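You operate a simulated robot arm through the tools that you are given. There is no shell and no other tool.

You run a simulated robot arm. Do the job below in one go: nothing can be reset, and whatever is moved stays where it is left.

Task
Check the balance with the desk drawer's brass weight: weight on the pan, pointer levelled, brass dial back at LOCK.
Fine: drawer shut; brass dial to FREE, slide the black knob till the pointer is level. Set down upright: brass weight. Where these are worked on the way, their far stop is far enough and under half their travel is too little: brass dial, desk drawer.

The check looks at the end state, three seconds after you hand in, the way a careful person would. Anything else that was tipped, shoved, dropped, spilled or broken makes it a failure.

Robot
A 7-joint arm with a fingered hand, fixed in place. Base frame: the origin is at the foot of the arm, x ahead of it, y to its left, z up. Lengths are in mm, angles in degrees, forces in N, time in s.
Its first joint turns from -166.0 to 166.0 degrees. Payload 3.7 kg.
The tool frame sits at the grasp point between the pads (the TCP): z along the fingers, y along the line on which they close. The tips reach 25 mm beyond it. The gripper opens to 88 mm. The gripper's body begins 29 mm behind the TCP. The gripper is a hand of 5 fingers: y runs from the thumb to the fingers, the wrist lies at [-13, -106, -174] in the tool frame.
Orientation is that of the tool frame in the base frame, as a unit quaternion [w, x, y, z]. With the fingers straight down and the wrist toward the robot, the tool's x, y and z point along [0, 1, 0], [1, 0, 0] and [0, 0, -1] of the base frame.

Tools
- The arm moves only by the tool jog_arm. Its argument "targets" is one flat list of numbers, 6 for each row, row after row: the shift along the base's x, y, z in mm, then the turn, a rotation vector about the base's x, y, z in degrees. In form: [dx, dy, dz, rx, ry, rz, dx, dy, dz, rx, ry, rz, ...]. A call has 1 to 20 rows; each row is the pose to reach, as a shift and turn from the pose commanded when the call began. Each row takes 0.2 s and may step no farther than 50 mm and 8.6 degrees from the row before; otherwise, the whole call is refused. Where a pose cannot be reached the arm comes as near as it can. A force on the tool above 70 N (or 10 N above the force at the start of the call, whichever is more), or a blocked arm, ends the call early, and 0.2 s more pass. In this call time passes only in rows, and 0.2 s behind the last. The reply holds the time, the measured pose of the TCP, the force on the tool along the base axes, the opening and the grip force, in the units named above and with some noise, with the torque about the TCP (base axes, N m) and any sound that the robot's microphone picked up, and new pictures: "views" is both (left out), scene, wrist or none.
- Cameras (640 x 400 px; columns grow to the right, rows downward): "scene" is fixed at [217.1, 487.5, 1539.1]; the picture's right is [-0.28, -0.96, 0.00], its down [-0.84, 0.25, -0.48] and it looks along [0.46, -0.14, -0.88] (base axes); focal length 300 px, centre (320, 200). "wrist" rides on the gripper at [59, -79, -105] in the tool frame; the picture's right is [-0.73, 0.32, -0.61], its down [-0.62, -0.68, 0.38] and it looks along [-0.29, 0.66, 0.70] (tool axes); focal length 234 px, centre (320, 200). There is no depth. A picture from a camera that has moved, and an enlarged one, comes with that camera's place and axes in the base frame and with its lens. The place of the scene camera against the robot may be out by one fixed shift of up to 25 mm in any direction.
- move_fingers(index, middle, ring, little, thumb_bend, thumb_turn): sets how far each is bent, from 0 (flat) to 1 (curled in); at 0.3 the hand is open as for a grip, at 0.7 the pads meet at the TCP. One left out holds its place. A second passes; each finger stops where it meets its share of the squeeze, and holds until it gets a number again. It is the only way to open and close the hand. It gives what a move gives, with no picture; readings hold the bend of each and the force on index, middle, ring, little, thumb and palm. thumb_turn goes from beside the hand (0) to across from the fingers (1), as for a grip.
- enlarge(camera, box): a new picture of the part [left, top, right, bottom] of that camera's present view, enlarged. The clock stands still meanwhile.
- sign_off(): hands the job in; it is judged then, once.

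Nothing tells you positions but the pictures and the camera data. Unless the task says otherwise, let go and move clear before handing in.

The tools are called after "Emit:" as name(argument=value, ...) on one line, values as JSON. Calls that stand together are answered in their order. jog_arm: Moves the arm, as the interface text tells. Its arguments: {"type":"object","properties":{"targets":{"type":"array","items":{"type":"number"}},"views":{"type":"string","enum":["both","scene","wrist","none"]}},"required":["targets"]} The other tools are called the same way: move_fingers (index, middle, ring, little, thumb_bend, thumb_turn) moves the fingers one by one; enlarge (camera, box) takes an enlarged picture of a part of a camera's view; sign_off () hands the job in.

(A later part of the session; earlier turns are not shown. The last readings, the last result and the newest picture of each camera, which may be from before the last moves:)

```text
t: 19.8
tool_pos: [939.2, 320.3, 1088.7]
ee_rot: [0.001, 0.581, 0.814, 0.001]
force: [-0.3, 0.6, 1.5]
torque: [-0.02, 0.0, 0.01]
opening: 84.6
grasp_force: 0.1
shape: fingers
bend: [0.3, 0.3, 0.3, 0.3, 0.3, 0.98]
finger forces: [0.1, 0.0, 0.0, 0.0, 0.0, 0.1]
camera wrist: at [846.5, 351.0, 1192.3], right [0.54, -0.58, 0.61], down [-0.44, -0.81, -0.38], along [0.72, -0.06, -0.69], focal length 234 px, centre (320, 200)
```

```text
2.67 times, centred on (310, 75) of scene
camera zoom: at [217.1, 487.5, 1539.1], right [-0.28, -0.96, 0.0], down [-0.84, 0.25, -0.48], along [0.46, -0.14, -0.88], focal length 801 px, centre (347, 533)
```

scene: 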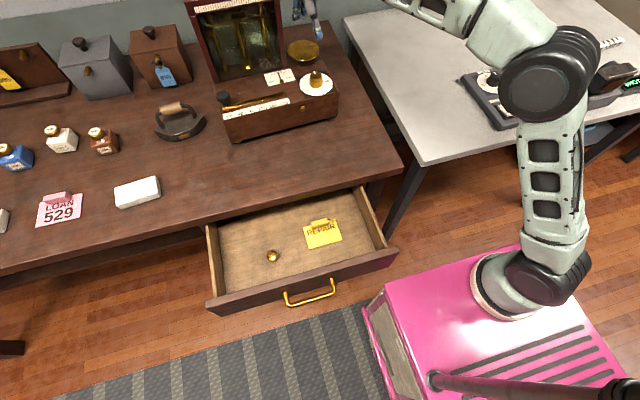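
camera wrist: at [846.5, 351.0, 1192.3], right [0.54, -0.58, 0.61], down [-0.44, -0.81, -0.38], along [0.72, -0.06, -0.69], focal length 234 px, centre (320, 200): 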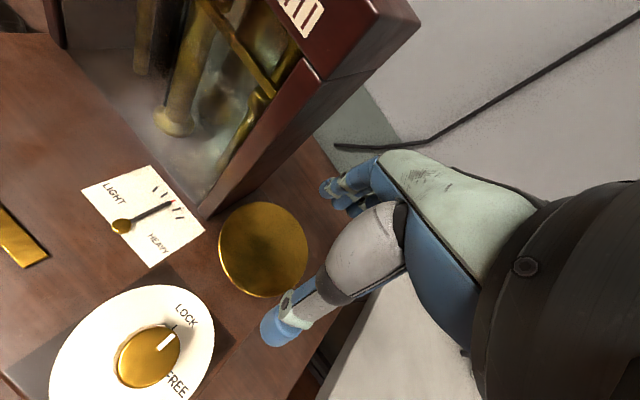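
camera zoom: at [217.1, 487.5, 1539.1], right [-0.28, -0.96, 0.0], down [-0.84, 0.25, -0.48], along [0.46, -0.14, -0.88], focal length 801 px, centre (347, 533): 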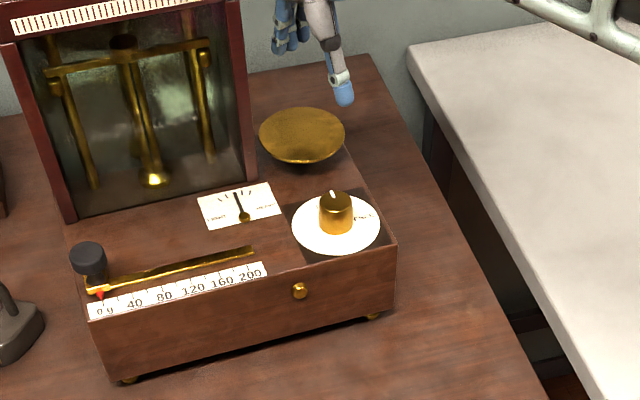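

The straight-down reach over the pan works. From here I can read LOCK at the far side, where the mark points, and FREE at the right. Pan centre is about [951, 332, 998] with a 40 mm radius. I'll now go back over the drawer to pick up the weight.

Emit:
jog_arm(targets=[-40, -3, 10, 0, 0, 0, -80, -7, 20, 0, 0, 0, -120, -11, 30, 0, 0, 0, -160, -15, 37, 0, 0, 0, -200, -19, 42, 0, 0, 0, -240, -23, 45, 0, 0, 0, -268, 7, 30, 0, 0, 6, -296, 37, 13, 0, 0, 12, -324, 67, -4, 0, 0, 18, -352, 97, -21, 0, 0, 24, -379, 127, -35, 0, 0, 28, -393, 153, -75, 0, 0, 31, -407, 179, -112, 0, 0, 31, -421, 205, -150, 0, 0, 31, -434, 230, -185, 0, 0, 31], views="both")

Emit:
enlarge(camera="wrist", box=[160, 160, 400, 360])

```text
t: 23.0
tool_pos: [505.6, 549.4, 900.0]
ee_rot: [0.001, 0.342, 0.94, 0.001]
force: [-0.7, -0.3, -0.5]
torque: [0.0, -0.02, -0.02]
opening: 84.3
grasp_force: 0.1
shape: fingers
bend: [0.3, 0.3, 0.3, 0.3, 0.3, 0.98]
finger forces: [0.0, 0.0, 0.0, 0.0, 0.1, 0.0]
camera wrist: at [410.5, 527.1, 1005.4], right [0.76, -0.22, 0.61], down [0.04, -0.92, -0.38], along [0.65, 0.32, -0.7], focal length 234 px, centre (320, 200)
```

scene: 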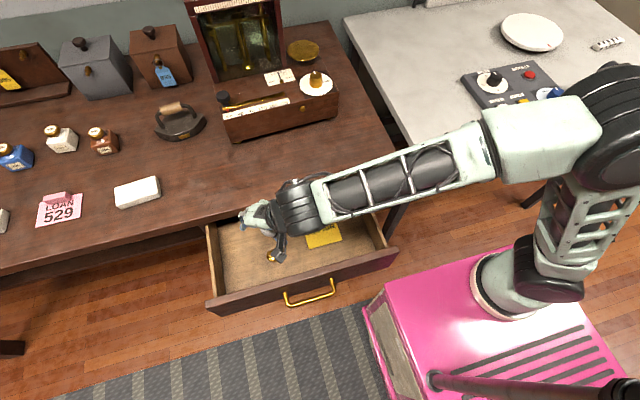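
wrist: 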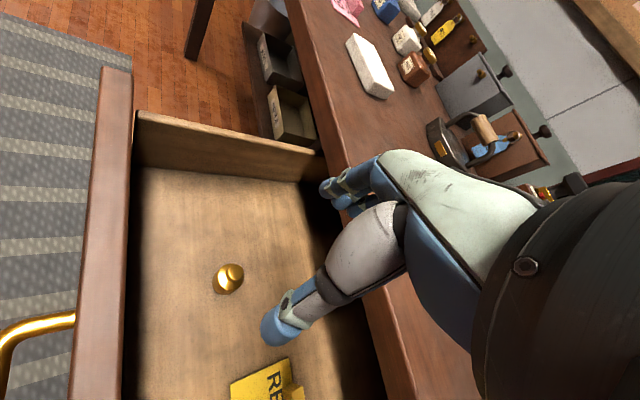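

```text
2.00 times, centred on (280, 260) of wrist
camera zoom: at [410.5, 527.1, 1005.4], right [0.76, -0.22, 0.61], down [0.04, -0.92, -0.38], along [0.65, 0.32, -0.7], focal length 468 px, centre (400, 80)
```

zoom: 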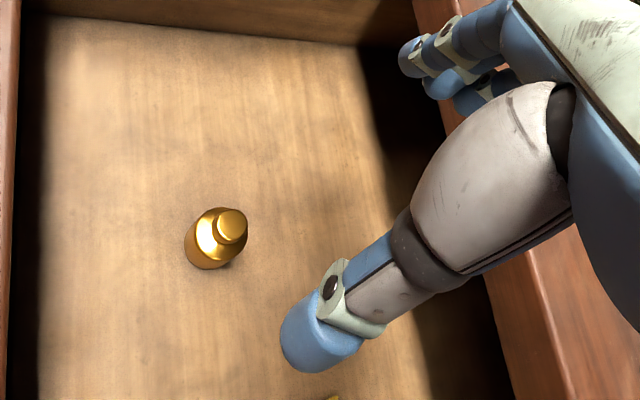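

The knob top of the weight triangulates to about [503, 554, 754]. I'll centre the hand over it and drop to just above it to check the alignment.

Emit:
jog_arm(targets=[-2, 3, -35, 0, 0, 0, -4, 6, -70, 0, 0, 0, -4.5, 6.5, -100, 0, 0, 0], views="wrist")

Emit:
enlarge(camera="wrist", box=[200, 140, 400, 360])

```text
t: 23.8
tool_pos: [502.5, 557.0, 800.5]
ee_rot: [0.0, 0.341, 0.94, 0.0]
force: [-0.4, -0.1, 0.4]
torque: [-0.01, 0.0, 0.0]
opening: 84.6
grasp_force: 0.0
shape: fingers
bend: [0.3, 0.3, 0.3, 0.3, 0.3, 0.98]
finger forces: [0.0, 0.0, 0.0, 0.1, 0.0, 0.0]
camera wrist: at [406.0, 535.1, 905.8], right [0.76, -0.22, 0.61], down [0.04, -0.92, -0.38], along [0.64, 0.32, -0.7], focal length 234 px, centre (320, 200)
```

wrist: 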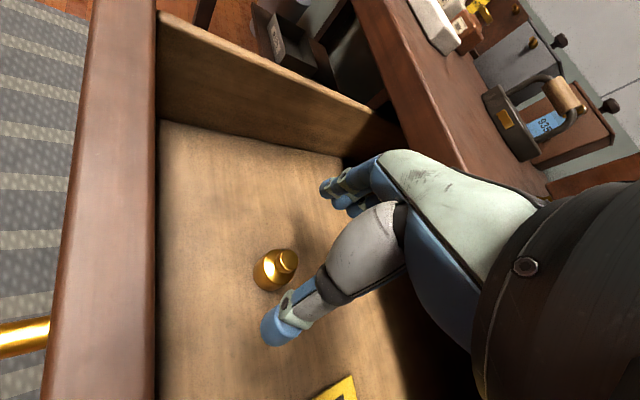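

```text
1.82 times, centred on (300, 250) of wrist
camera zoom: at [406.0, 535.1, 905.8], right [0.76, -0.22, 0.61], down [0.04, -0.92, -0.38], along [0.64, 0.32, -0.7], focal length 426 px, centre (356, 109)
```

zoom: 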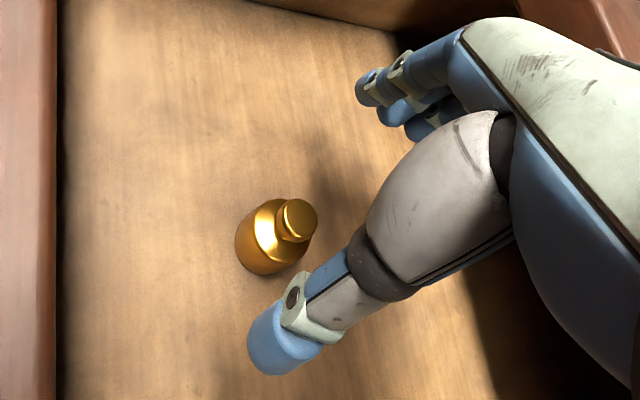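

The weight sits just between thumb and fingers, within about 2 mm of where I want it. I'll lower the hand so the tips reach the upper body of the weight.

Emit:
jog_arm(targets=[-1, -1, -25, 0, 0, 0, -1, -1.5, -48, 0, 0, 0], views="wrist")

Emit:
enlarge(camera="wrist", box=[200, 140, 400, 360])

```text
t: 24.4
tool_pos: [501.4, 556.9, 753.3]
ee_rot: [0.0, 0.342, 0.94, 0.0]
force: [-0.3, 0.0, -0.3]
torque: [0.0, -0.01, -0.01]
opening: 84.6
grasp_force: 0.0
shape: fingers
bend: [0.3, 0.3, 0.3, 0.3, 0.3, 0.98]
finger forces: [0.1, 0.0, 0.0, 0.0, 0.0, 0.1]
camera wrist: at [405.6, 533.7, 857.6], right [0.76, -0.22, 0.61], down [0.04, -0.92, -0.38], along [0.65, 0.32, -0.7], focal length 234 px, centre (320, 200)
```

wrist: 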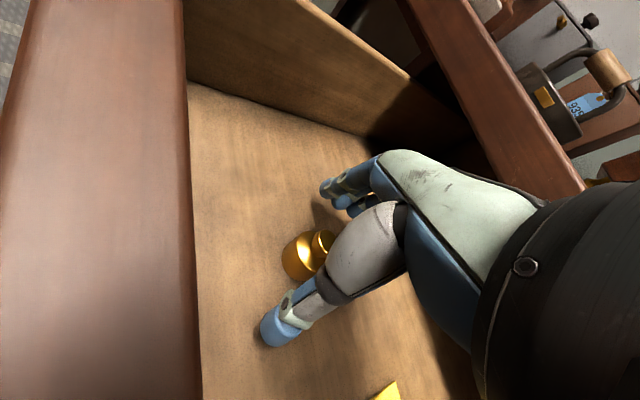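

```text
1.82 times, centred on (300, 250) of wrist
camera zoom: at [405.6, 533.7, 857.6], right [0.76, -0.22, 0.61], down [0.04, -0.92, -0.38], along [0.65, 0.32, -0.7], focal length 426 px, centre (356, 109)
```

zoom: 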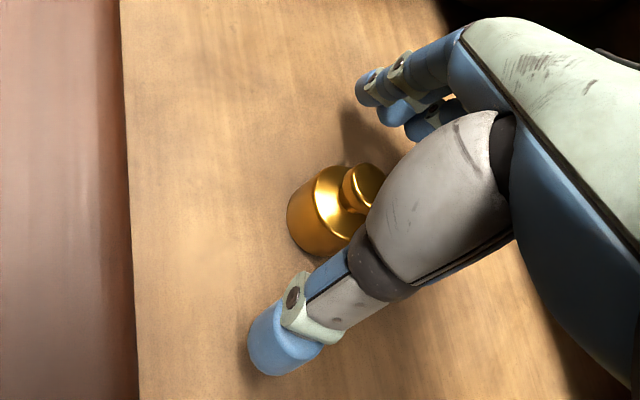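

The weight is between thumb and fingers with nothing touching. I'll close partway and look again.

Emit:
move_fingers(index=0.52, middle=0.52, ring=0.52, little=0.45, thumb_bend=0.52)

Emit:
enlarge(camera="wrist", box=[200, 140, 400, 360])

```text
t: 25.4
tool_pos: [500.6, 557.1, 752.3]
ee_rot: [0.0, 0.342, 0.94, 0.0]
force: [0.5, -0.3, 0.8]
torque: [0.02, 0.02, 0.03]
opening: 37.4
grasp_force: 0.1
shape: fingers
bend: [0.52, 0.52, 0.52, 0.45, 0.52, 1.0]
finger forces: [0.0, 0.1, 0.1, 0.0, 0.0, 0.1]
```

```text
1.82 times, centred on (300, 250) of wrist
camera zoom: at [405.3, 533.9, 857.7], right [0.76, -0.22, 0.61], down [0.04, -0.92, -0.38], along [0.64, 0.32, -0.7], focal length 426 px, centre (356, 109)
```

zoom: 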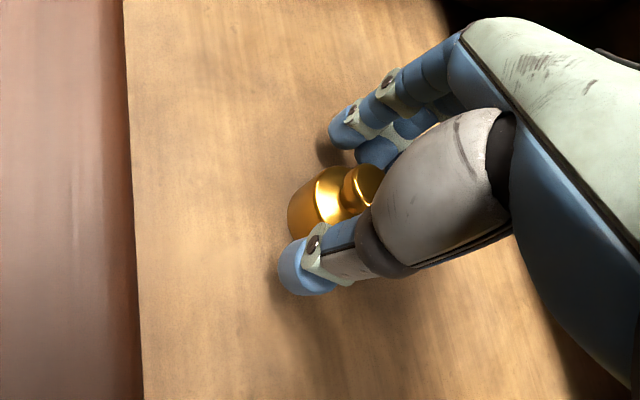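

There's still no contact and the alignment looks good. I'll close onto the weight.

Emit:
move_fingers(index=0.62, middle=0.62, ring=0.62, thumb_bend=0.62)

Emit:
enlarge(camera="wrist", box=[200, 140, 400, 360])

```text
t: 26.4
tool_pos: [501.3, 557.2, 752.5]
ee_rot: [0.001, 0.342, 0.94, 0.0]
force: [0.9, 1.2, 0.0]
torque: [0.02, -0.01, 0.04]
opening: 20.3
grasp_force: 2.4
shape: fingers
bend: [0.61, 0.59, 0.62, 0.45, 0.59, 1.0]
finger forces: [0.5, 2.2, 0.0, 0.0, 2.1, 0.0]
```

```text
1.82 times, centred on (300, 250) of wrist
camera zoom: at [405.3, 533.9, 857.7], right [0.76, -0.22, 0.61], down [0.04, -0.92, -0.38], along [0.64, 0.32, -0.7], focal length 426 px, centre (356, 109)
```

zoom: 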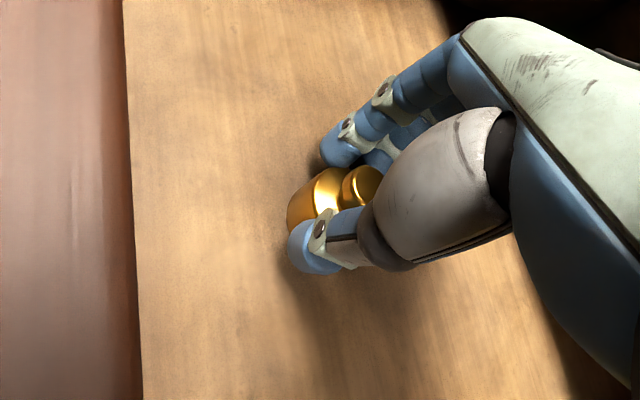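

Middle finger and thumb are in contact and the weight is still upright. I'll firm up the grip.

Emit:
move_fingers(index=0.7, middle=0.7, thumb_bend=0.7)

Emit:
enlarge(camera="wrist", box=[200, 140, 400, 360])

```text
t: 27.4
tool_pos: [501.4, 556.3, 752.4]
ee_rot: [0.0, 0.342, 0.94, 0.0]
force: [1.4, 0.0, 0.6]
torque: [0.0, -0.03, -0.02]
opening: 17.4
grasp_force: 7.8
shape: fingers
bend: [0.64, 0.63, 0.62, 0.45, 0.59, 1.0]
finger forces: [2.6, 5.8, 0.0, 0.0, 7.8, 0.0]
```

```text
1.82 times, centred on (300, 250) of wrist
camera zoom: at [405.3, 533.9, 857.7], right [0.76, -0.22, 0.61], down [0.04, -0.92, -0.38], along [0.64, 0.32, -0.7], focal length 426 px, centre (356, 109)
```

zoom: 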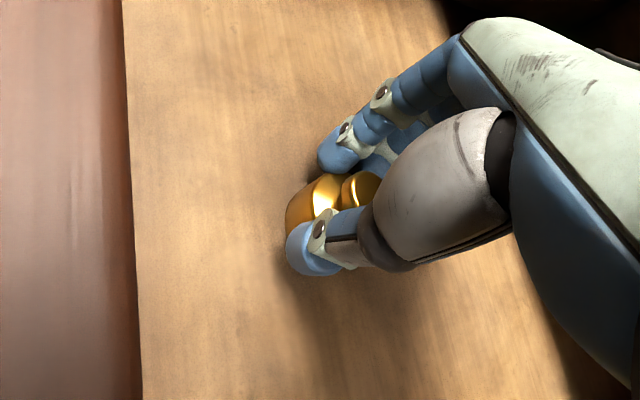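

The grip is about 8 N. I'll lift slowly and check that the weight comes up straight.

Emit:
jog_arm(targets=[0, 0, 8, 0, 0, 0, 0, 0, 20, 0, 0, 0, 0, 0, 40, 0, 0, 0, 0, 0, 65, 0, 0, 0], views="both")

Emit:
enlarge(camera="wrist", box=[200, 140, 400, 360])

```text
t: 28.4
tool_pos: [501.2, 557.0, 817.8]
ee_rot: [0.001, 0.343, 0.939, -0.001]
force: [-0.1, 0.3, -1.6]
torque: [0.0, -0.02, 0.0]
opening: 17.6
grasp_force: 7.9
shape: fingers
bend: [0.64, 0.63, 0.62, 0.45, 0.59, 1.0]
finger forces: [2.5, 5.3, 0.1, 0.0, 8.0, 0.0]
camera wrist: at [406.1, 533.8, 921.7], right [0.76, -0.22, 0.61], down [0.04, -0.92, -0.38], along [0.64, 0.32, -0.7], focal length 234 px, centre (320, 200)
```

scene: 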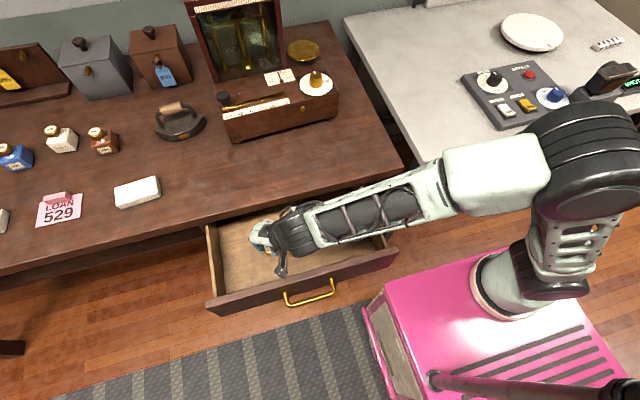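
wrist: 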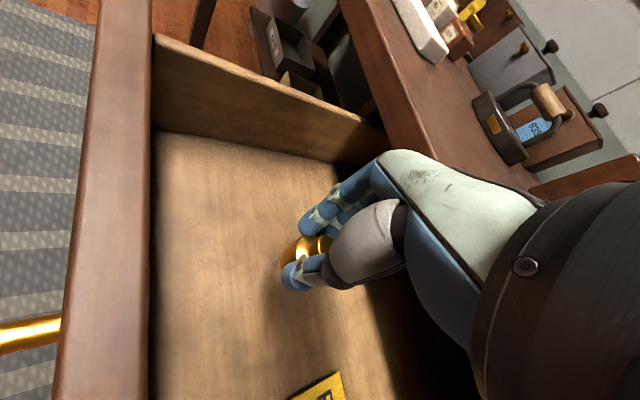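

```text
1.82 times, centred on (300, 250) of wrist
camera zoom: at [406.1, 533.8, 921.7], right [0.76, -0.22, 0.61], down [0.04, -0.92, -0.38], along [0.64, 0.32, -0.7], focal length 426 px, centre (356, 109)
```

zoom: 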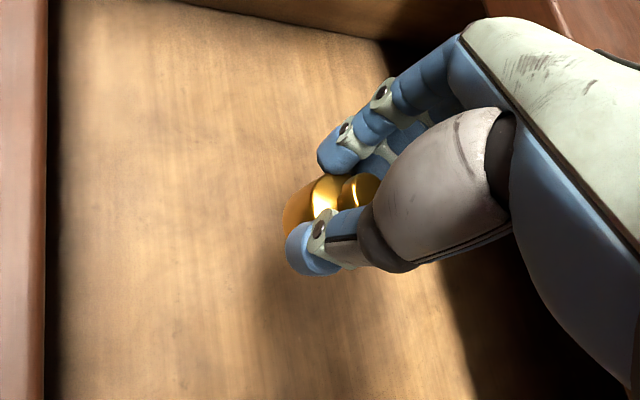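

The weight came up upright and steady in the grip. Now I'll carry it high over to a point in front of the balance.

Emit:
jog_arm(targets=[0, 0, 40, 0, 0, 0, 0, 0, 80, 0, 0, 0, 0, -5, 118, 0, 0, 0, 15, -25, 150, 0, 0, -3, 33, -48, 180, 0, 0, -6, 53, -73, 206, 0, 0, -9, 74, -99, 228, 0, 0, -12, 95, -125, 248, 0, 0, -15, 116, -151, 265, 0, 0, -18, 137, -178, 278, 0, 0, -21, 158, -205, 286, 0, 0, -24, 179, -231, 290, 0, 0, -27, 199, -257, 292, 0, 0, -30], views="both")

Emit:
enlarge(camera="wrist", box=[200, 140, 400, 360])

```text
t: 31.2
tool_pos: [698.7, 300.3, 1109.6]
ee_rot: [0.0, 0.573, 0.819, 0.0]
force: [0.3, -0.3, -1.6]
torque: [-0.03, -0.01, 0.04]
opening: 17.2
grasp_force: 7.8
shape: fingers
bend: [0.65, 0.63, 0.62, 0.45, 0.59, 1.0]
finger forces: [2.5, 5.1, 0.0, 0.0, 7.7, 0.0]
camera wrist: at [604.7, 328.3, 1215.4], right [0.55, -0.57, 0.61], down [-0.43, -0.82, -0.38], along [0.72, -0.05, -0.7], focal length 234 px, centre (320, 200)
```

scene: 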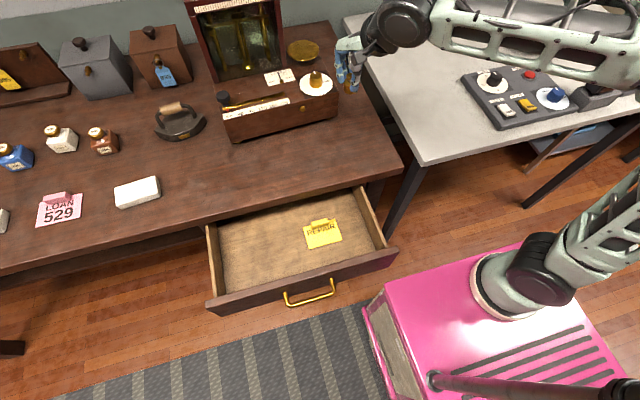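
wrist: 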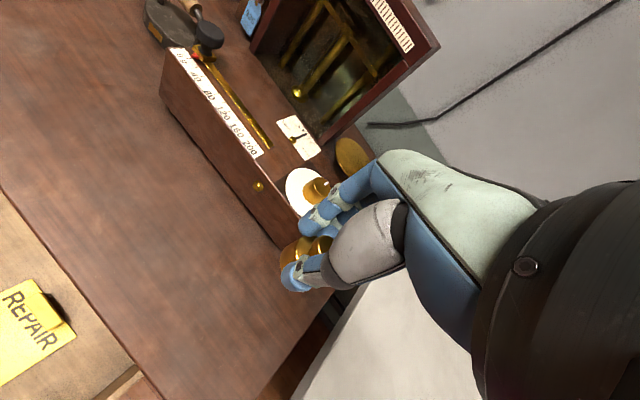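

```text
1.82 times, centred on (300, 250) of wrist
camera zoom: at [604.7, 328.3, 1215.4], right [0.55, -0.57, 0.61], down [-0.43, -0.82, -0.38], along [0.72, -0.05, -0.7], focal length 426 px, centre (356, 109)
```

zoom: 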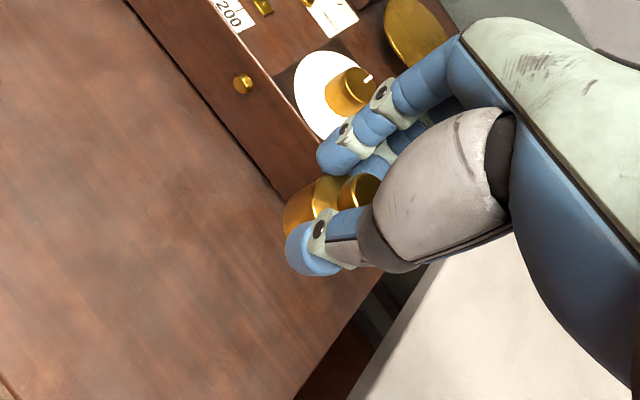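

The weight is still upright. I'll move over the pan and stop about 30 mm above it.

Emit:
jog_arm(targets=[42, 6, 0, 0, 0, 0, 84, 12, 0, 0, 0, 0, 126, 18, 0, 0, 0, 0, 168, 24, 0, 0, 0, 0, 210, 30, 0, 0, 0, 0, 252, 35, 0, 0, 0, 0, 252, 35, -22, 0, 0, 0, 252, 35, -42, 0, 0, 0], views="both")

Emit:
enlarge(camera="wrist", box=[180, 120, 400, 340])

Emit:
enlarge(camera="scene", box=[240, 0, 400, 110])

```text
t: 33.0
tool_pos: [953.7, 334.1, 1067.1]
ee_rot: [0.0, 0.573, 0.82, -0.001]
force: [0.0, -0.3, -0.9]
torque: [0.05, 0.04, 0.02]
opening: 16.7
grasp_force: 7.5
shape: fingers
bend: [0.65, 0.63, 0.62, 0.45, 0.59, 1.0]
finger forces: [2.4, 5.2, 0.0, 0.1, 7.5, 0.0]
camera wrist: at [859.0, 362.1, 1172.7], right [0.55, -0.57, 0.61], down [-0.43, -0.82, -0.38], along [0.72, -0.05, -0.7], focal length 234 px, centre (320, 200)
```

scene: 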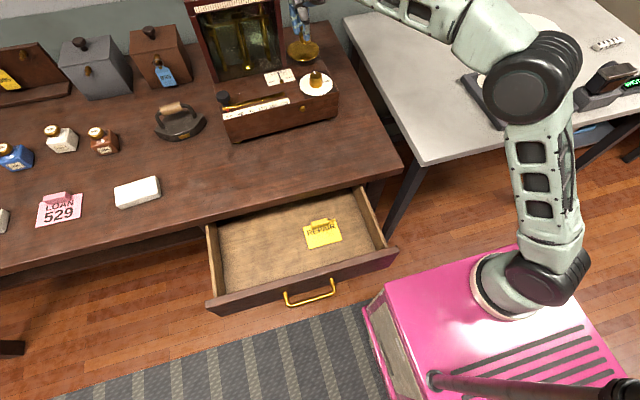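
wrist: 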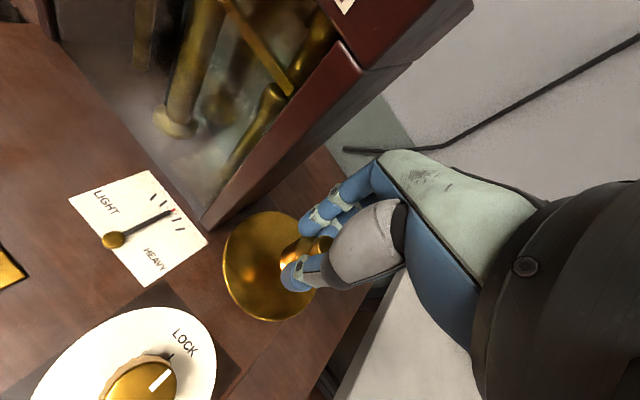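

```text
1.82 times, centred on (290, 230) of wrist
camera zoom: at [859.0, 362.1, 1172.7], right [0.55, -0.57, 0.61], down [-0.43, -0.82, -0.38], along [0.72, -0.05, -0.7], focal length 426 px, centre (374, 146)
```

zoom: 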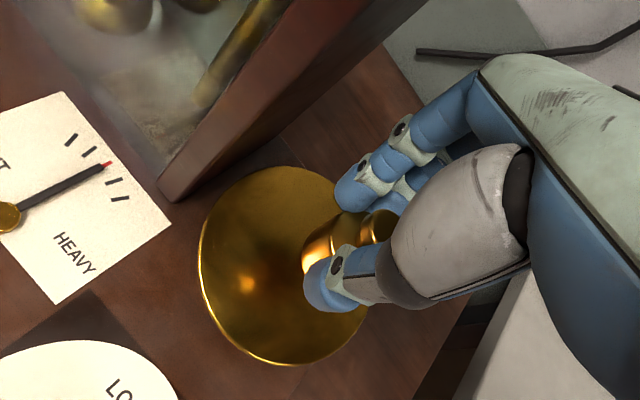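

```text
3.64 times, centred on (320, 55) of scene
camera zoom: at [217.1, 487.5, 1539.1], right [-0.28, -0.96, 0.0], down [-0.84, 0.25, -0.48], along [0.46, -0.14, -0.88], focal length 1092 px, centre (320, 727)
```

zoom: 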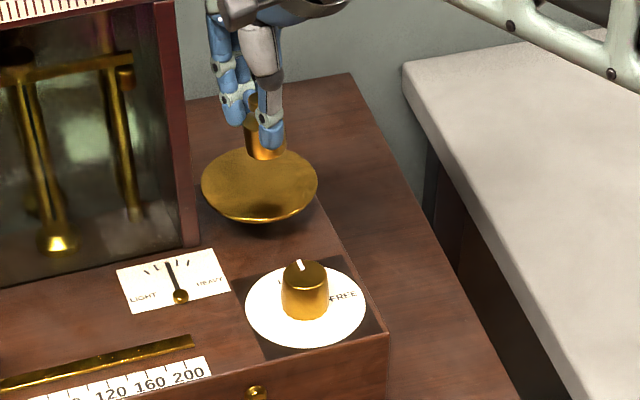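

The weight is within a couple of millimetres of the pan centre. I'll lower it in small steps and watch the force.

Emit:
jog_arm(targets=[0, 1, -10, 0, 0, 0, 0, 1, -18, 0, 0, 0, 0, 1, -24, 0, 0, 0], views="wrist")

Emit:
enlarge(camera="scene", box=[270, 20, 350, 75])

Emit:
enlarge(camera="wrist", box=[180, 120, 400, 340])

```text
t: 33.8
tool_pos: [951.6, 335.2, 1043.0]
ee_rot: [0.0, 0.574, 0.819, 0.0]
force: [0.4, 0.5, -2.1]
torque: [-0.01, -0.02, 0.01]
opening: 16.7
grasp_force: 7.4
shape: fingers
bend: [0.65, 0.63, 0.62, 0.45, 0.59, 1.0]
finger forces: [2.5, 5.2, 0.0, 0.0, 7.4, 0.0]
camera wrist: at [857.9, 363.4, 1148.3], right [0.55, -0.57, 0.61], down [-0.43, -0.82, -0.38], along [0.72, -0.05, -0.7], focal length 234 px, centre (320, 200)
```

wrist: 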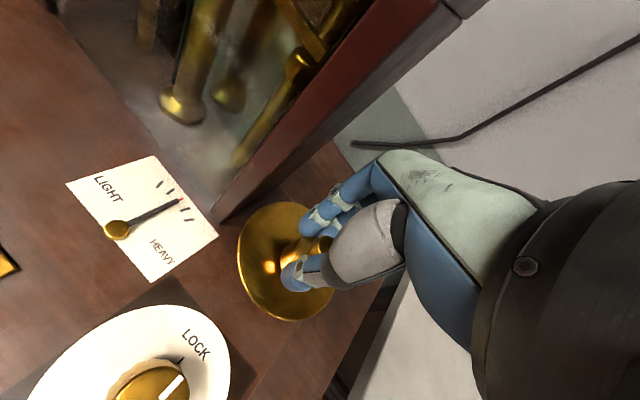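

```text
7.27 times, centred on (310, 48) of scene
camera zoom: at [217.1, 487.5, 1539.1], right [-0.28, -0.96, 0.0], down [-0.84, 0.25, -0.48], along [0.46, -0.14, -0.88], focal length 2184 px, centre (393, 1309)
```

zoom: 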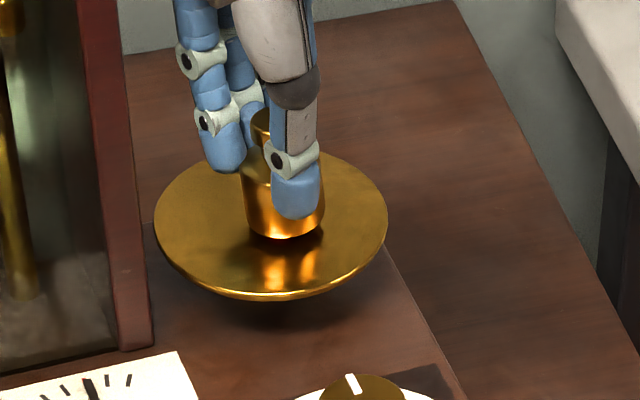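

```text
1.82 times, centred on (290, 230) of wrist
camera zoom: at [857.9, 363.4, 1148.3], right [0.55, -0.57, 0.61], down [-0.43, -0.82, -0.38], along [0.72, -0.05, -0.7], focal length 426 px, centre (374, 146)
```

zoom: 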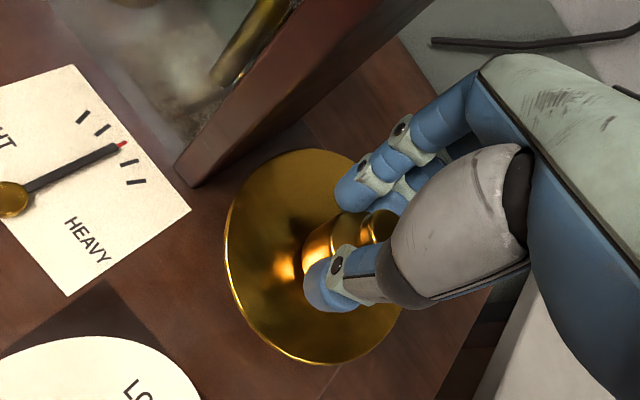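

The weight is about 5–9 mm above the pan and nearly centred. I'll keep lowering in small steps.

Emit:
jog_arm(targets=[0, 1.5, -2, 0, 0, 0, 0, 3, -4, 0, 0, 0], views="none")

Emit:
enlarge(camera="scene", box=[270, 20, 350, 75])

```text
t: 34.4
tool_pos: [953.5, 339.1, 1038.8]
ee_rot: [-0.001, 0.574, 0.819, 0.0]
force: [-0.6, -0.6, -1.0]
torque: [-0.01, 0.02, 0.01]
opening: 16.8
grasp_force: 8.4
shape: fingers
bend: [0.65, 0.63, 0.62, 0.45, 0.59, 1.0]
finger forces: [2.4, 5.3, 0.0, 0.1, 7.5, 0.0]
```

```text
7.27 times, centred on (310, 48) of scene
camera zoom: at [217.1, 487.5, 1539.1], right [-0.28, -0.96, 0.0], down [-0.84, 0.25, -0.48], along [0.46, -0.14, -0.88], focal length 2184 px, centre (393, 1309)
```

zoom: 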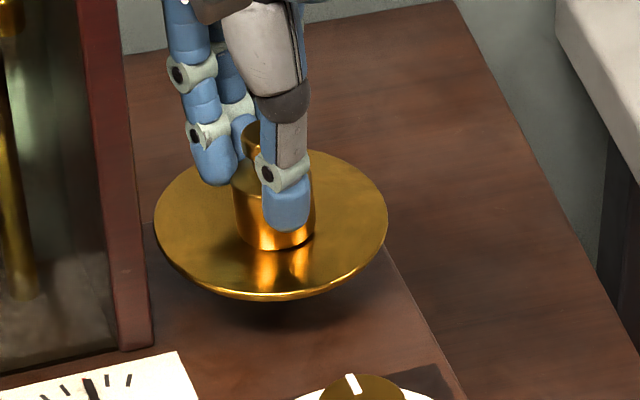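

Emit:
jog_arm(targets=[0, 0, -1.5, 0, 0, 0, 0, 0, -3, 0, 0, 0], views="none")

Emit:
enlarge(camera="scene", box=[270, 20, 350, 75])

```text
t: 35.0
tool_pos: [951.4, 338.6, 1036.5]
ee_rot: [0.001, 0.574, 0.819, 0.001]
force: [-0.3, 1.2, 6.9]
torque: [0.0, 0.01, 0.04]
opening: 16.7
grasp_force: 8.0
shape: fingers
bend: [0.65, 0.63, 0.62, 0.45, 0.6, 1.0]
finger forces: [3.3, 6.1, 0.0, 0.0, 8.4, 0.1]
```

```text
7.27 times, centred on (310, 48) of scene
camera zoom: at [217.1, 487.5, 1539.1], right [-0.28, -0.96, 0.0], down [-0.84, 0.25, -0.48], along [0.46, -0.14, -0.88], focal length 2184 px, centre (393, 1309)
```

zoom: 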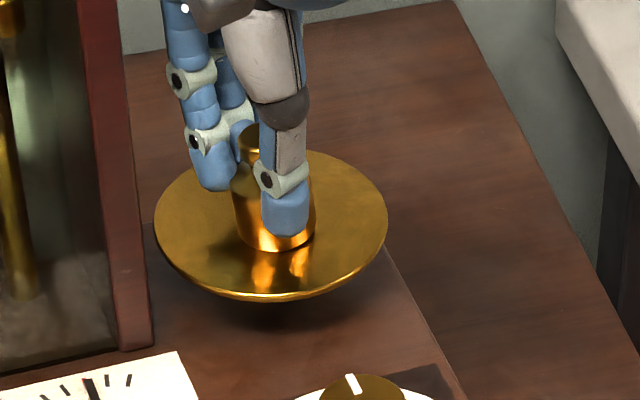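

The weight has touched the pan (+7 N). I'll ease off slightly, then release gently.

Emit:
jog_arm(targets=[0, 0, 0.8, 0, 0, 0], views="none")

Emit:
move_fingers(index=0.56, middle=0.56, ring=0.52, thumb_bend=0.55)

Emit:
enlarge(camera="scene", box=[270, 20, 350, 75])

Emit:
enlarge(camera="wrist", box=[180, 120, 400, 340])

```text
t: 35.4
tool_pos: [951.1, 340.1, 1037.0]
ee_rot: [-0.001, 0.573, 0.819, 0.001]
force: [-0.1, 1.4, 6.9]
torque: [-0.01, -0.01, 0.0]
opening: 16.4
grasp_force: 9.0
shape: fingers
bend: [0.65, 0.63, 0.62, 0.45, 0.6, 1.0]
finger forces: [3.4, 6.2, 0.1, 0.1, 8.4, 0.0]
```

```text
t: 36.4
tool_pos: [951.6, 338.7, 1038.3]
ee_rot: [0.0, 0.574, 0.819, 0.0]
force: [-0.7, 0.1, 0.7]
torque: [-0.02, 0.02, 0.02]
opening: 28.9
grasp_force: 0.0
shape: fingers
bend: [0.56, 0.56, 0.52, 0.45, 0.55, 1.0]
finger forces: [0.1, 0.0, 0.1, 0.1, 0.0, 0.0]
```

```text
7.27 times, centred on (310, 48) of scene
camera zoom: at [217.1, 487.5, 1539.1], right [-0.28, -0.96, 0.0], down [-0.84, 0.25, -0.48], along [0.46, -0.14, -0.88], focal length 2184 px, centre (393, 1309)
```

zoom: 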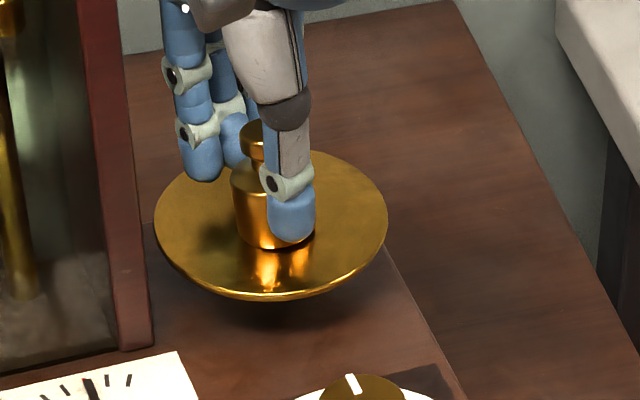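

```text
1.82 times, centred on (290, 230) of wrist
camera zoom: at [857.6, 367.2, 1141.9], right [0.55, -0.57, 0.61], down [-0.43, -0.82, -0.38], along [0.72, -0.05, -0.7], focal length 426 px, centre (374, 146)
```

zoom: 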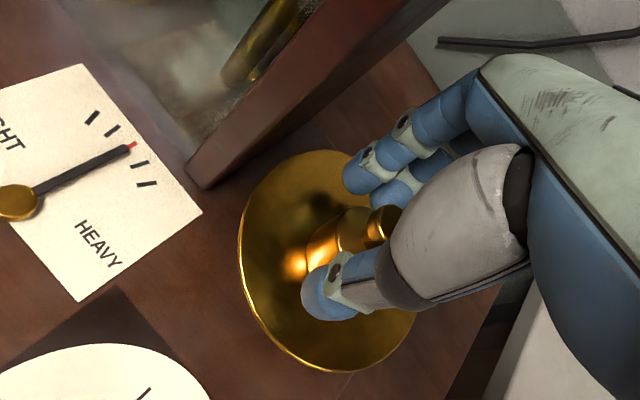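

Released: the weight stands upright on the pan. I'll open a bit more and lift straight up.

Emit:
move_fingers(index=0.44, middle=0.44, ring=0.44, thumb_bend=0.42)

Emit:
jog_arm(targets=[0, 0, 15, 0, 0, 0, 0, 0, 35, 0, 0, 0, 0, 0, 60, 0, 0, 0, 0, 0, 90, 0, 0, 0], views="both")

Emit:
enlarge(camera="scene", box=[230, 10, 350, 110])

Emit:
enlarge(camera="wrist", box=[40, 120, 320, 400])

```text
t: 37.4
tool_pos: [952.0, 339.7, 1035.9]
ee_rot: [0.0, 0.574, 0.819, 0.0]
force: [-0.1, 0.8, 0.4]
torque: [-0.01, -0.01, 0.01]
opening: 56.6
grasp_force: 0.1
shape: fingers
bend: [0.44, 0.44, 0.44, 0.45, 0.42, 0.99]
finger forces: [0.1, 0.0, 0.0, 0.0, 0.1, 0.0]
```

```text
t: 38.4
tool_pos: [951.9, 338.8, 1124.2]
ee_rot: [0.0, 0.573, 0.819, 0.0]
force: [0.2, 0.4, 0.7]
torque: [0.02, 0.0, 0.03]
opening: 56.3
grasp_force: 0.1
shape: fingers
bend: [0.44, 0.44, 0.44, 0.45, 0.42, 0.99]
finger forces: [0.1, 0.1, 0.0, 0.0, 0.0, 0.0]
camera wrist: at [857.6, 366.3, 1229.6], right [0.55, -0.57, 0.61], down [-0.43, -0.82, -0.38], along [0.72, -0.05, -0.7], focal length 234 px, centre (320, 200)
```

scene: 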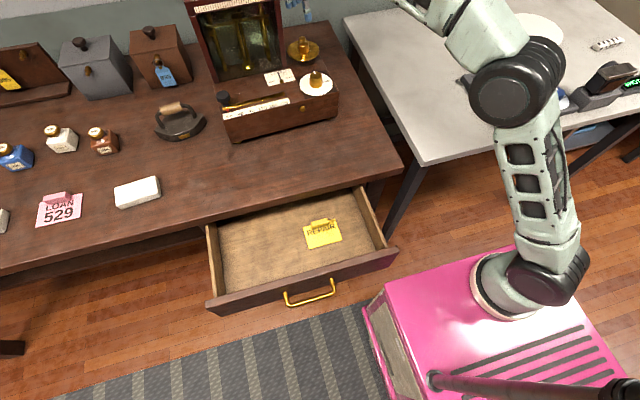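
wrist: 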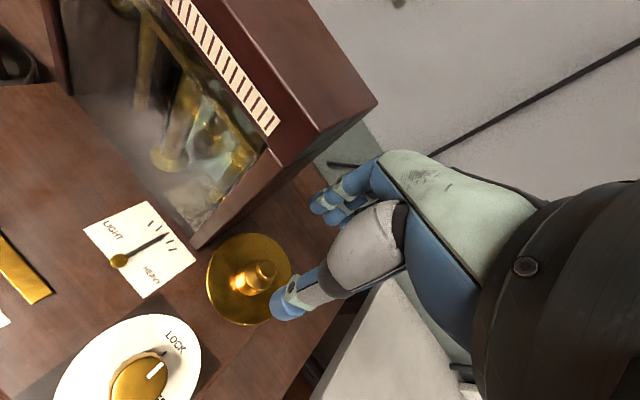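

```text
4.00 times, centred on (290, 60) of scene
camera zoom: at [217.1, 487.5, 1539.1], right [-0.28, -0.96, 0.0], down [-0.84, 0.25, -0.48], along [0.46, -0.14, -0.88], focal length 1201 px, centre (440, 760)
```

zoom: 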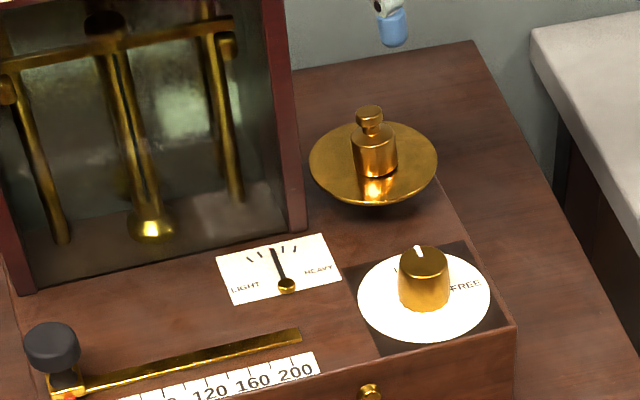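

```text
1.43 times, centred on (180, 260) of wrist
camera zoom: at [857.6, 366.3, 1229.6], right [0.55, -0.57, 0.61], down [-0.43, -0.82, -0.38], along [0.72, -0.05, -0.7], focal length 334 px, centre (520, 114)
```

zoom: 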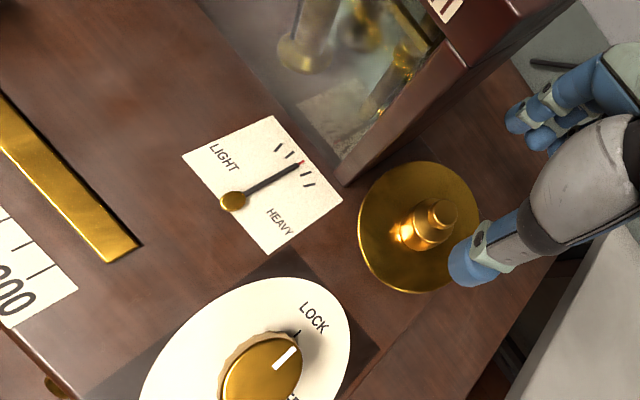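

The weight stands upright and centred on the pan. Next is the dial: I'll move the hand above it with a heading that leaves room for a quarter turn clockwise toward FREE.

Emit:
jog_arm(targets=[-30, -3, 0, 0, 0, 7, -62, -6, 0, 0, 0, 14, -90, -9, 0, 0, 0, 20, -107, -10.5, 0, 0, 0, 25, -107, -10.5, -30, 0, 0, 25, -107, -10.5, -62, 0, 0, 25], views="both")

Emit:
enlarge(camera="wrist", box=[160, 140, 400, 380])

Emit:
enlarge(camera="scene", box=[230, 10, 390, 120])

```text
t: 39.8
tool_pos: [844.1, 327.3, 1063.5]
ee_rot: [0.0, 0.383, 0.924, 0.001]
force: [-0.2, -0.1, -0.5]
torque: [-0.01, 0.01, 0.02]
opening: 56.4
grasp_force: 0.2
shape: fingers
bend: [0.44, 0.44, 0.44, 0.45, 0.42, 0.99]
finger forces: [0.0, 0.0, 0.0, 0.0, 0.0, 0.0]
camera wrist: at [746.6, 313.9, 1167.6], right [0.74, -0.28, 0.61], down [-0.04, -0.92, -0.38], along [0.67, 0.26, -0.7], focal length 234 px, centre (320, 200)
```

scene: 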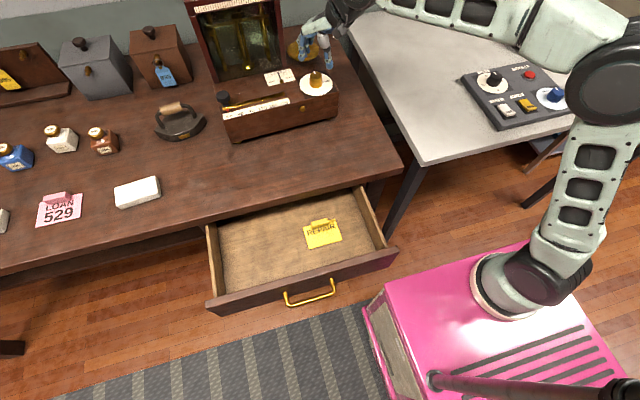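
wrist: 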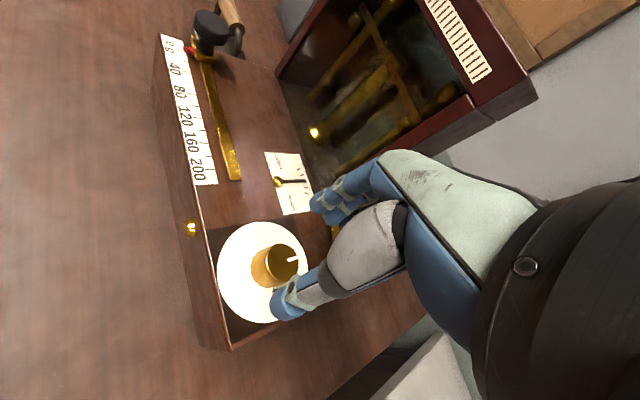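

```text
1.67 times, centred on (280, 260) of wrist
camera zoom: at [746.6, 313.9, 1167.6], right [0.74, -0.28, 0.61], down [-0.04, -0.92, -0.38], along [0.67, 0.26, -0.7], focal length 390 px, centre (387, 100)
```

zoom: 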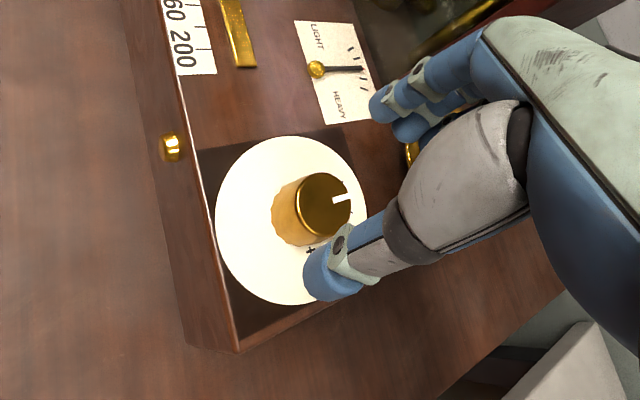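

```text
3.64 times, centred on (310, 65) of scene
camera zoom: at [217.1, 487.5, 1539.1], right [-0.28, -0.96, 0.0], down [-0.84, 0.25, -0.48], along [0.46, -0.14, -0.88], focal length 1092 px, centre (356, 691)
```

zoom: 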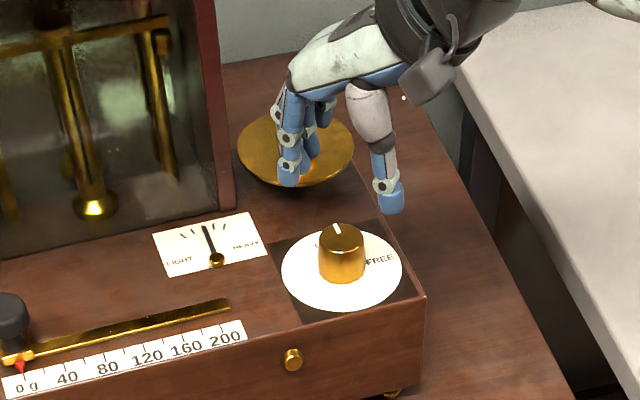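

The knob axis is near [848, 325.5] and its top is at about z≈997. I'll fine-align and lower the open hand around it.

Emit:
jog_arm(targets=[1.5, 0, -25, 0, 0, 0, 1.5, 0, -45, 0, 0, 0, 1.5, 0, -59, 0, 0, 0], views="wrist")

Emit:
enlarge(camera="wrist", box=[200, 140, 400, 340])

Emit:
enlarge(camera="scene", box=[270, 30, 370, 110])

```text
t: 40.6
tool_pos: [845.0, 329.6, 1004.7]
ee_rot: [0.0, 0.382, 0.924, -0.001]
force: [0.6, 0.2, 0.3]
torque: [-0.01, 0.0, 0.01]
opening: 56.7
grasp_force: 0.1
shape: fingers
bend: [0.44, 0.44, 0.44, 0.45, 0.42, 0.99]
finger forces: [0.0, 0.0, 0.1, 0.0, 0.1, 0.0]
camera wrist: at [748.4, 314.3, 1110.3], right [0.74, -0.28, 0.61], down [-0.04, -0.92, -0.38], along [0.67, 0.26, -0.7], focal length 234 px, centre (320, 200)
```

wrist: 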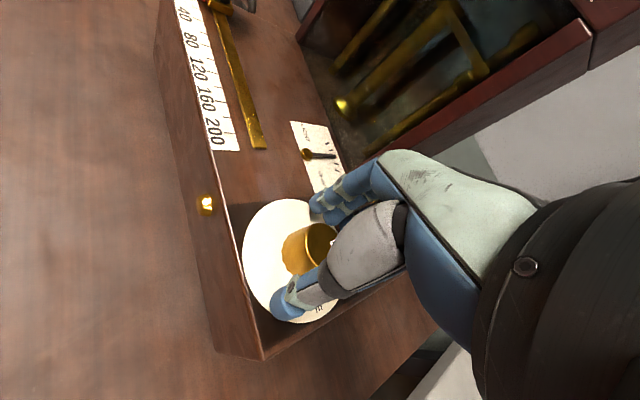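

```text
2.00 times, centred on (300, 240) of wrist
camera zoom: at [748.4, 314.3, 1110.3], right [0.74, -0.28, 0.61], down [-0.04, -0.92, -0.38], along [0.67, 0.26, -0.7], focal length 468 px, centre (360, 120)
```

zoom: 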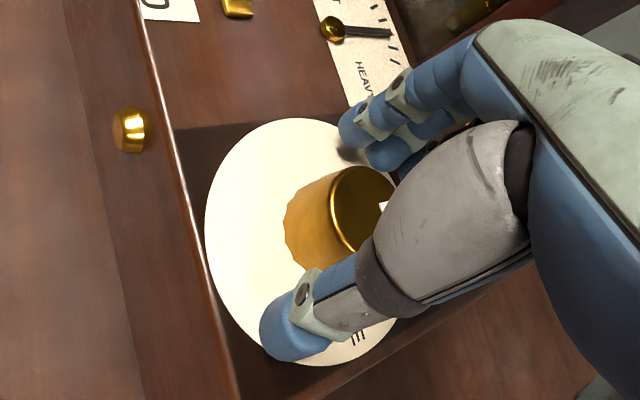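

```text
5.00 times, centred on (320, 70) of scene
camera zoom: at [217.1, 487.5, 1539.1], right [-0.28, -0.96, 0.0], down [-0.84, 0.25, -0.48], along [0.46, -0.14, -0.88], focal length 1501 px, centre (320, 850)
```

zoom: 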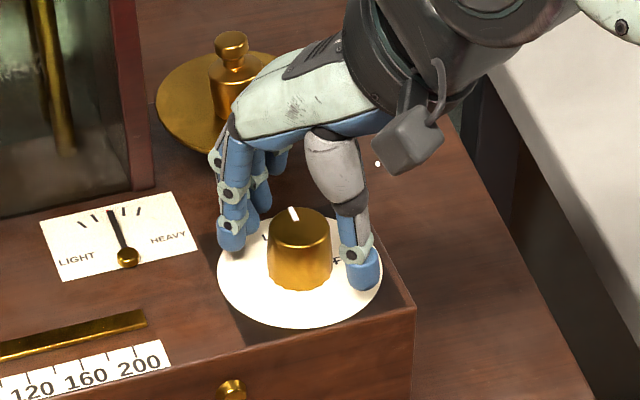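

The knob sits midway between fingers and thumb. I'll close onto it.

Emit:
move_fingers(index=0.6, middle=0.6, ring=0.6, thumb_bend=0.6)

Emit:
enlarge(camera="scene", box=[270, 30, 370, 110])

```text
t: 41.6
tool_pos: [845.4, 327.8, 1006.5]
ee_rot: [0.0, 0.383, 0.924, 0.0]
force: [3.1, 1.8, -0.5]
torque: [0.02, -0.05, 0.03]
opening: 23.8
grasp_force: 2.1
shape: fingers
bend: [0.58, 0.57, 0.6, 0.45, 0.58, 1.0]
finger forces: [1.0, 2.7, 0.0, 0.1, 1.0, 0.0]
```

```text
5.00 times, centred on (320, 70) of scene
camera zoom: at [217.1, 487.5, 1539.1], right [-0.28, -0.96, 0.0], down [-0.84, 0.25, -0.48], along [0.46, -0.14, -0.88], focal length 1501 px, centre (320, 850)
```

zoom: 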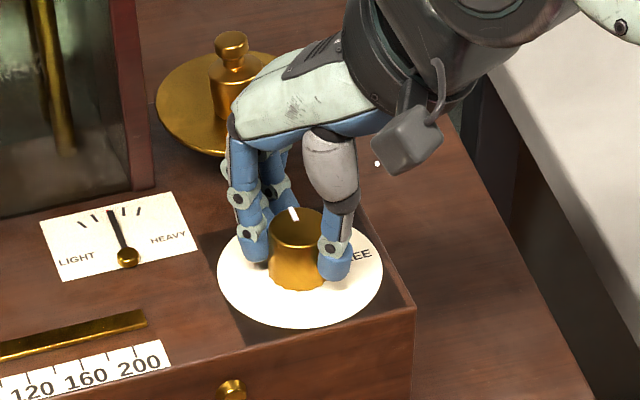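

Emit:
move_fingers(index=0.72, middle=0.72, ring=0.68, thumb_bend=0.74)

Emit:
enlarge(camera="scene", box=[270, 30, 370, 110])

```text
t: 42.6
tool_pos: [845.2, 328.2, 1004.5]
ee_rot: [0.0, 0.382, 0.924, 0.0]
force: [8.1, 7.3, -0.4]
torque: [0.13, -0.2, 0.08]
opening: 19.8
grasp_force: 15.4
shape: fingers
bend: [0.58, 0.59, 0.66, 0.45, 0.61, 1.0]
finger forces: [7.9, 11.4, 1.7, 0.0, 10.4, 0.0]
```

```text
5.00 times, centred on (320, 70) of scene
camera zoom: at [217.1, 487.5, 1539.1], right [-0.28, -0.96, 0.0], down [-0.84, 0.25, -0.48], along [0.46, -0.14, -0.88], focal length 1501 px, centre (320, 850)
```

zoom: 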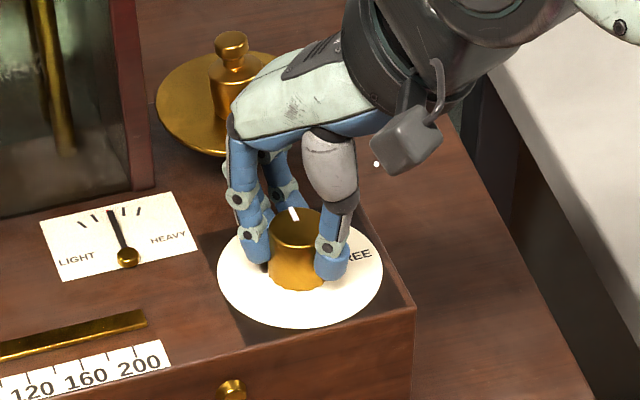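

The grip is solid. I'll turn the knob clockwise 30° first and check that it follows.

Emit:
jog_arm(targets=[0.8, 0.6, 0, 0, 0, -7.5, 1.5, 1.0, 0, 0, 0, -15, 2.2, 1.2, 0, 0, 0, -22.5, 2.7, 1.2, 0, 0, 0, -30], views="scene")

Emit:
enlarge(camera="scene", box=[270, 30, 370, 110])

```text
t: 43.6
tool_pos: [849.3, 329.4, 1005.1]
ee_rot: [0.0, 0.609, 0.793, 0.001]
force: [6.2, 6.9, -0.7]
torque: [0.16, -0.07, 0.06]
opening: 20.2
grasp_force: 14.7
shape: fingers
bend: [0.58, 0.59, 0.67, 0.45, 0.62, 1.0]
finger forces: [9.0, 9.0, 0.4, 0.0, 10.6, 0.1]
```

scene: 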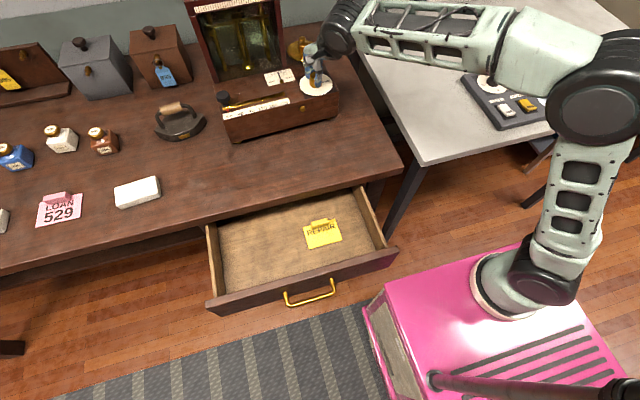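

```text
5.00 times, centred on (320, 70) of scene
camera zoom: at [217.1, 487.5, 1539.1], right [-0.28, -0.96, 0.0], down [-0.84, 0.25, -0.48], along [0.46, -0.14, -0.88], focal length 1501 px, centre (320, 850)
```

zoom: 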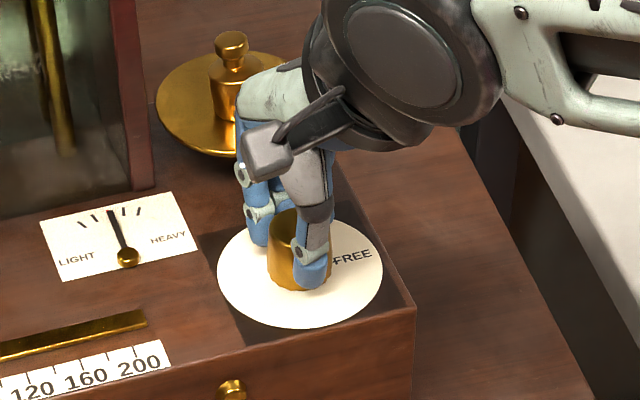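

Emit:
enlarge(camera="wrist", box=[200, 140, 400, 340])

```text
2.00 times, centred on (300, 240) of wrist
camera zoom: at [758.2, 366.1, 1110.6], right [0.5, -0.62, 0.61], down [-0.5, -0.78, -0.38], along [0.71, -0.11, -0.7], focal length 468 px, centre (360, 120)
```

zoom: 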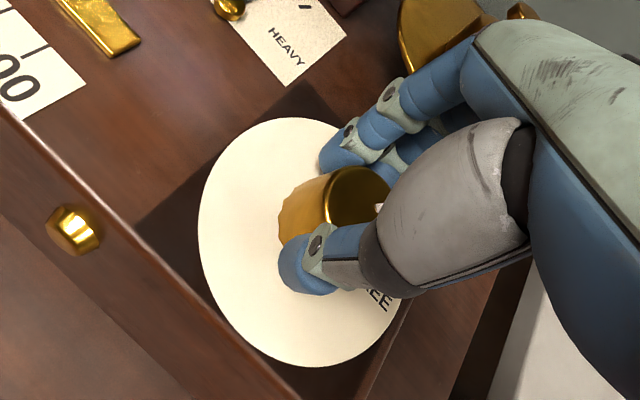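

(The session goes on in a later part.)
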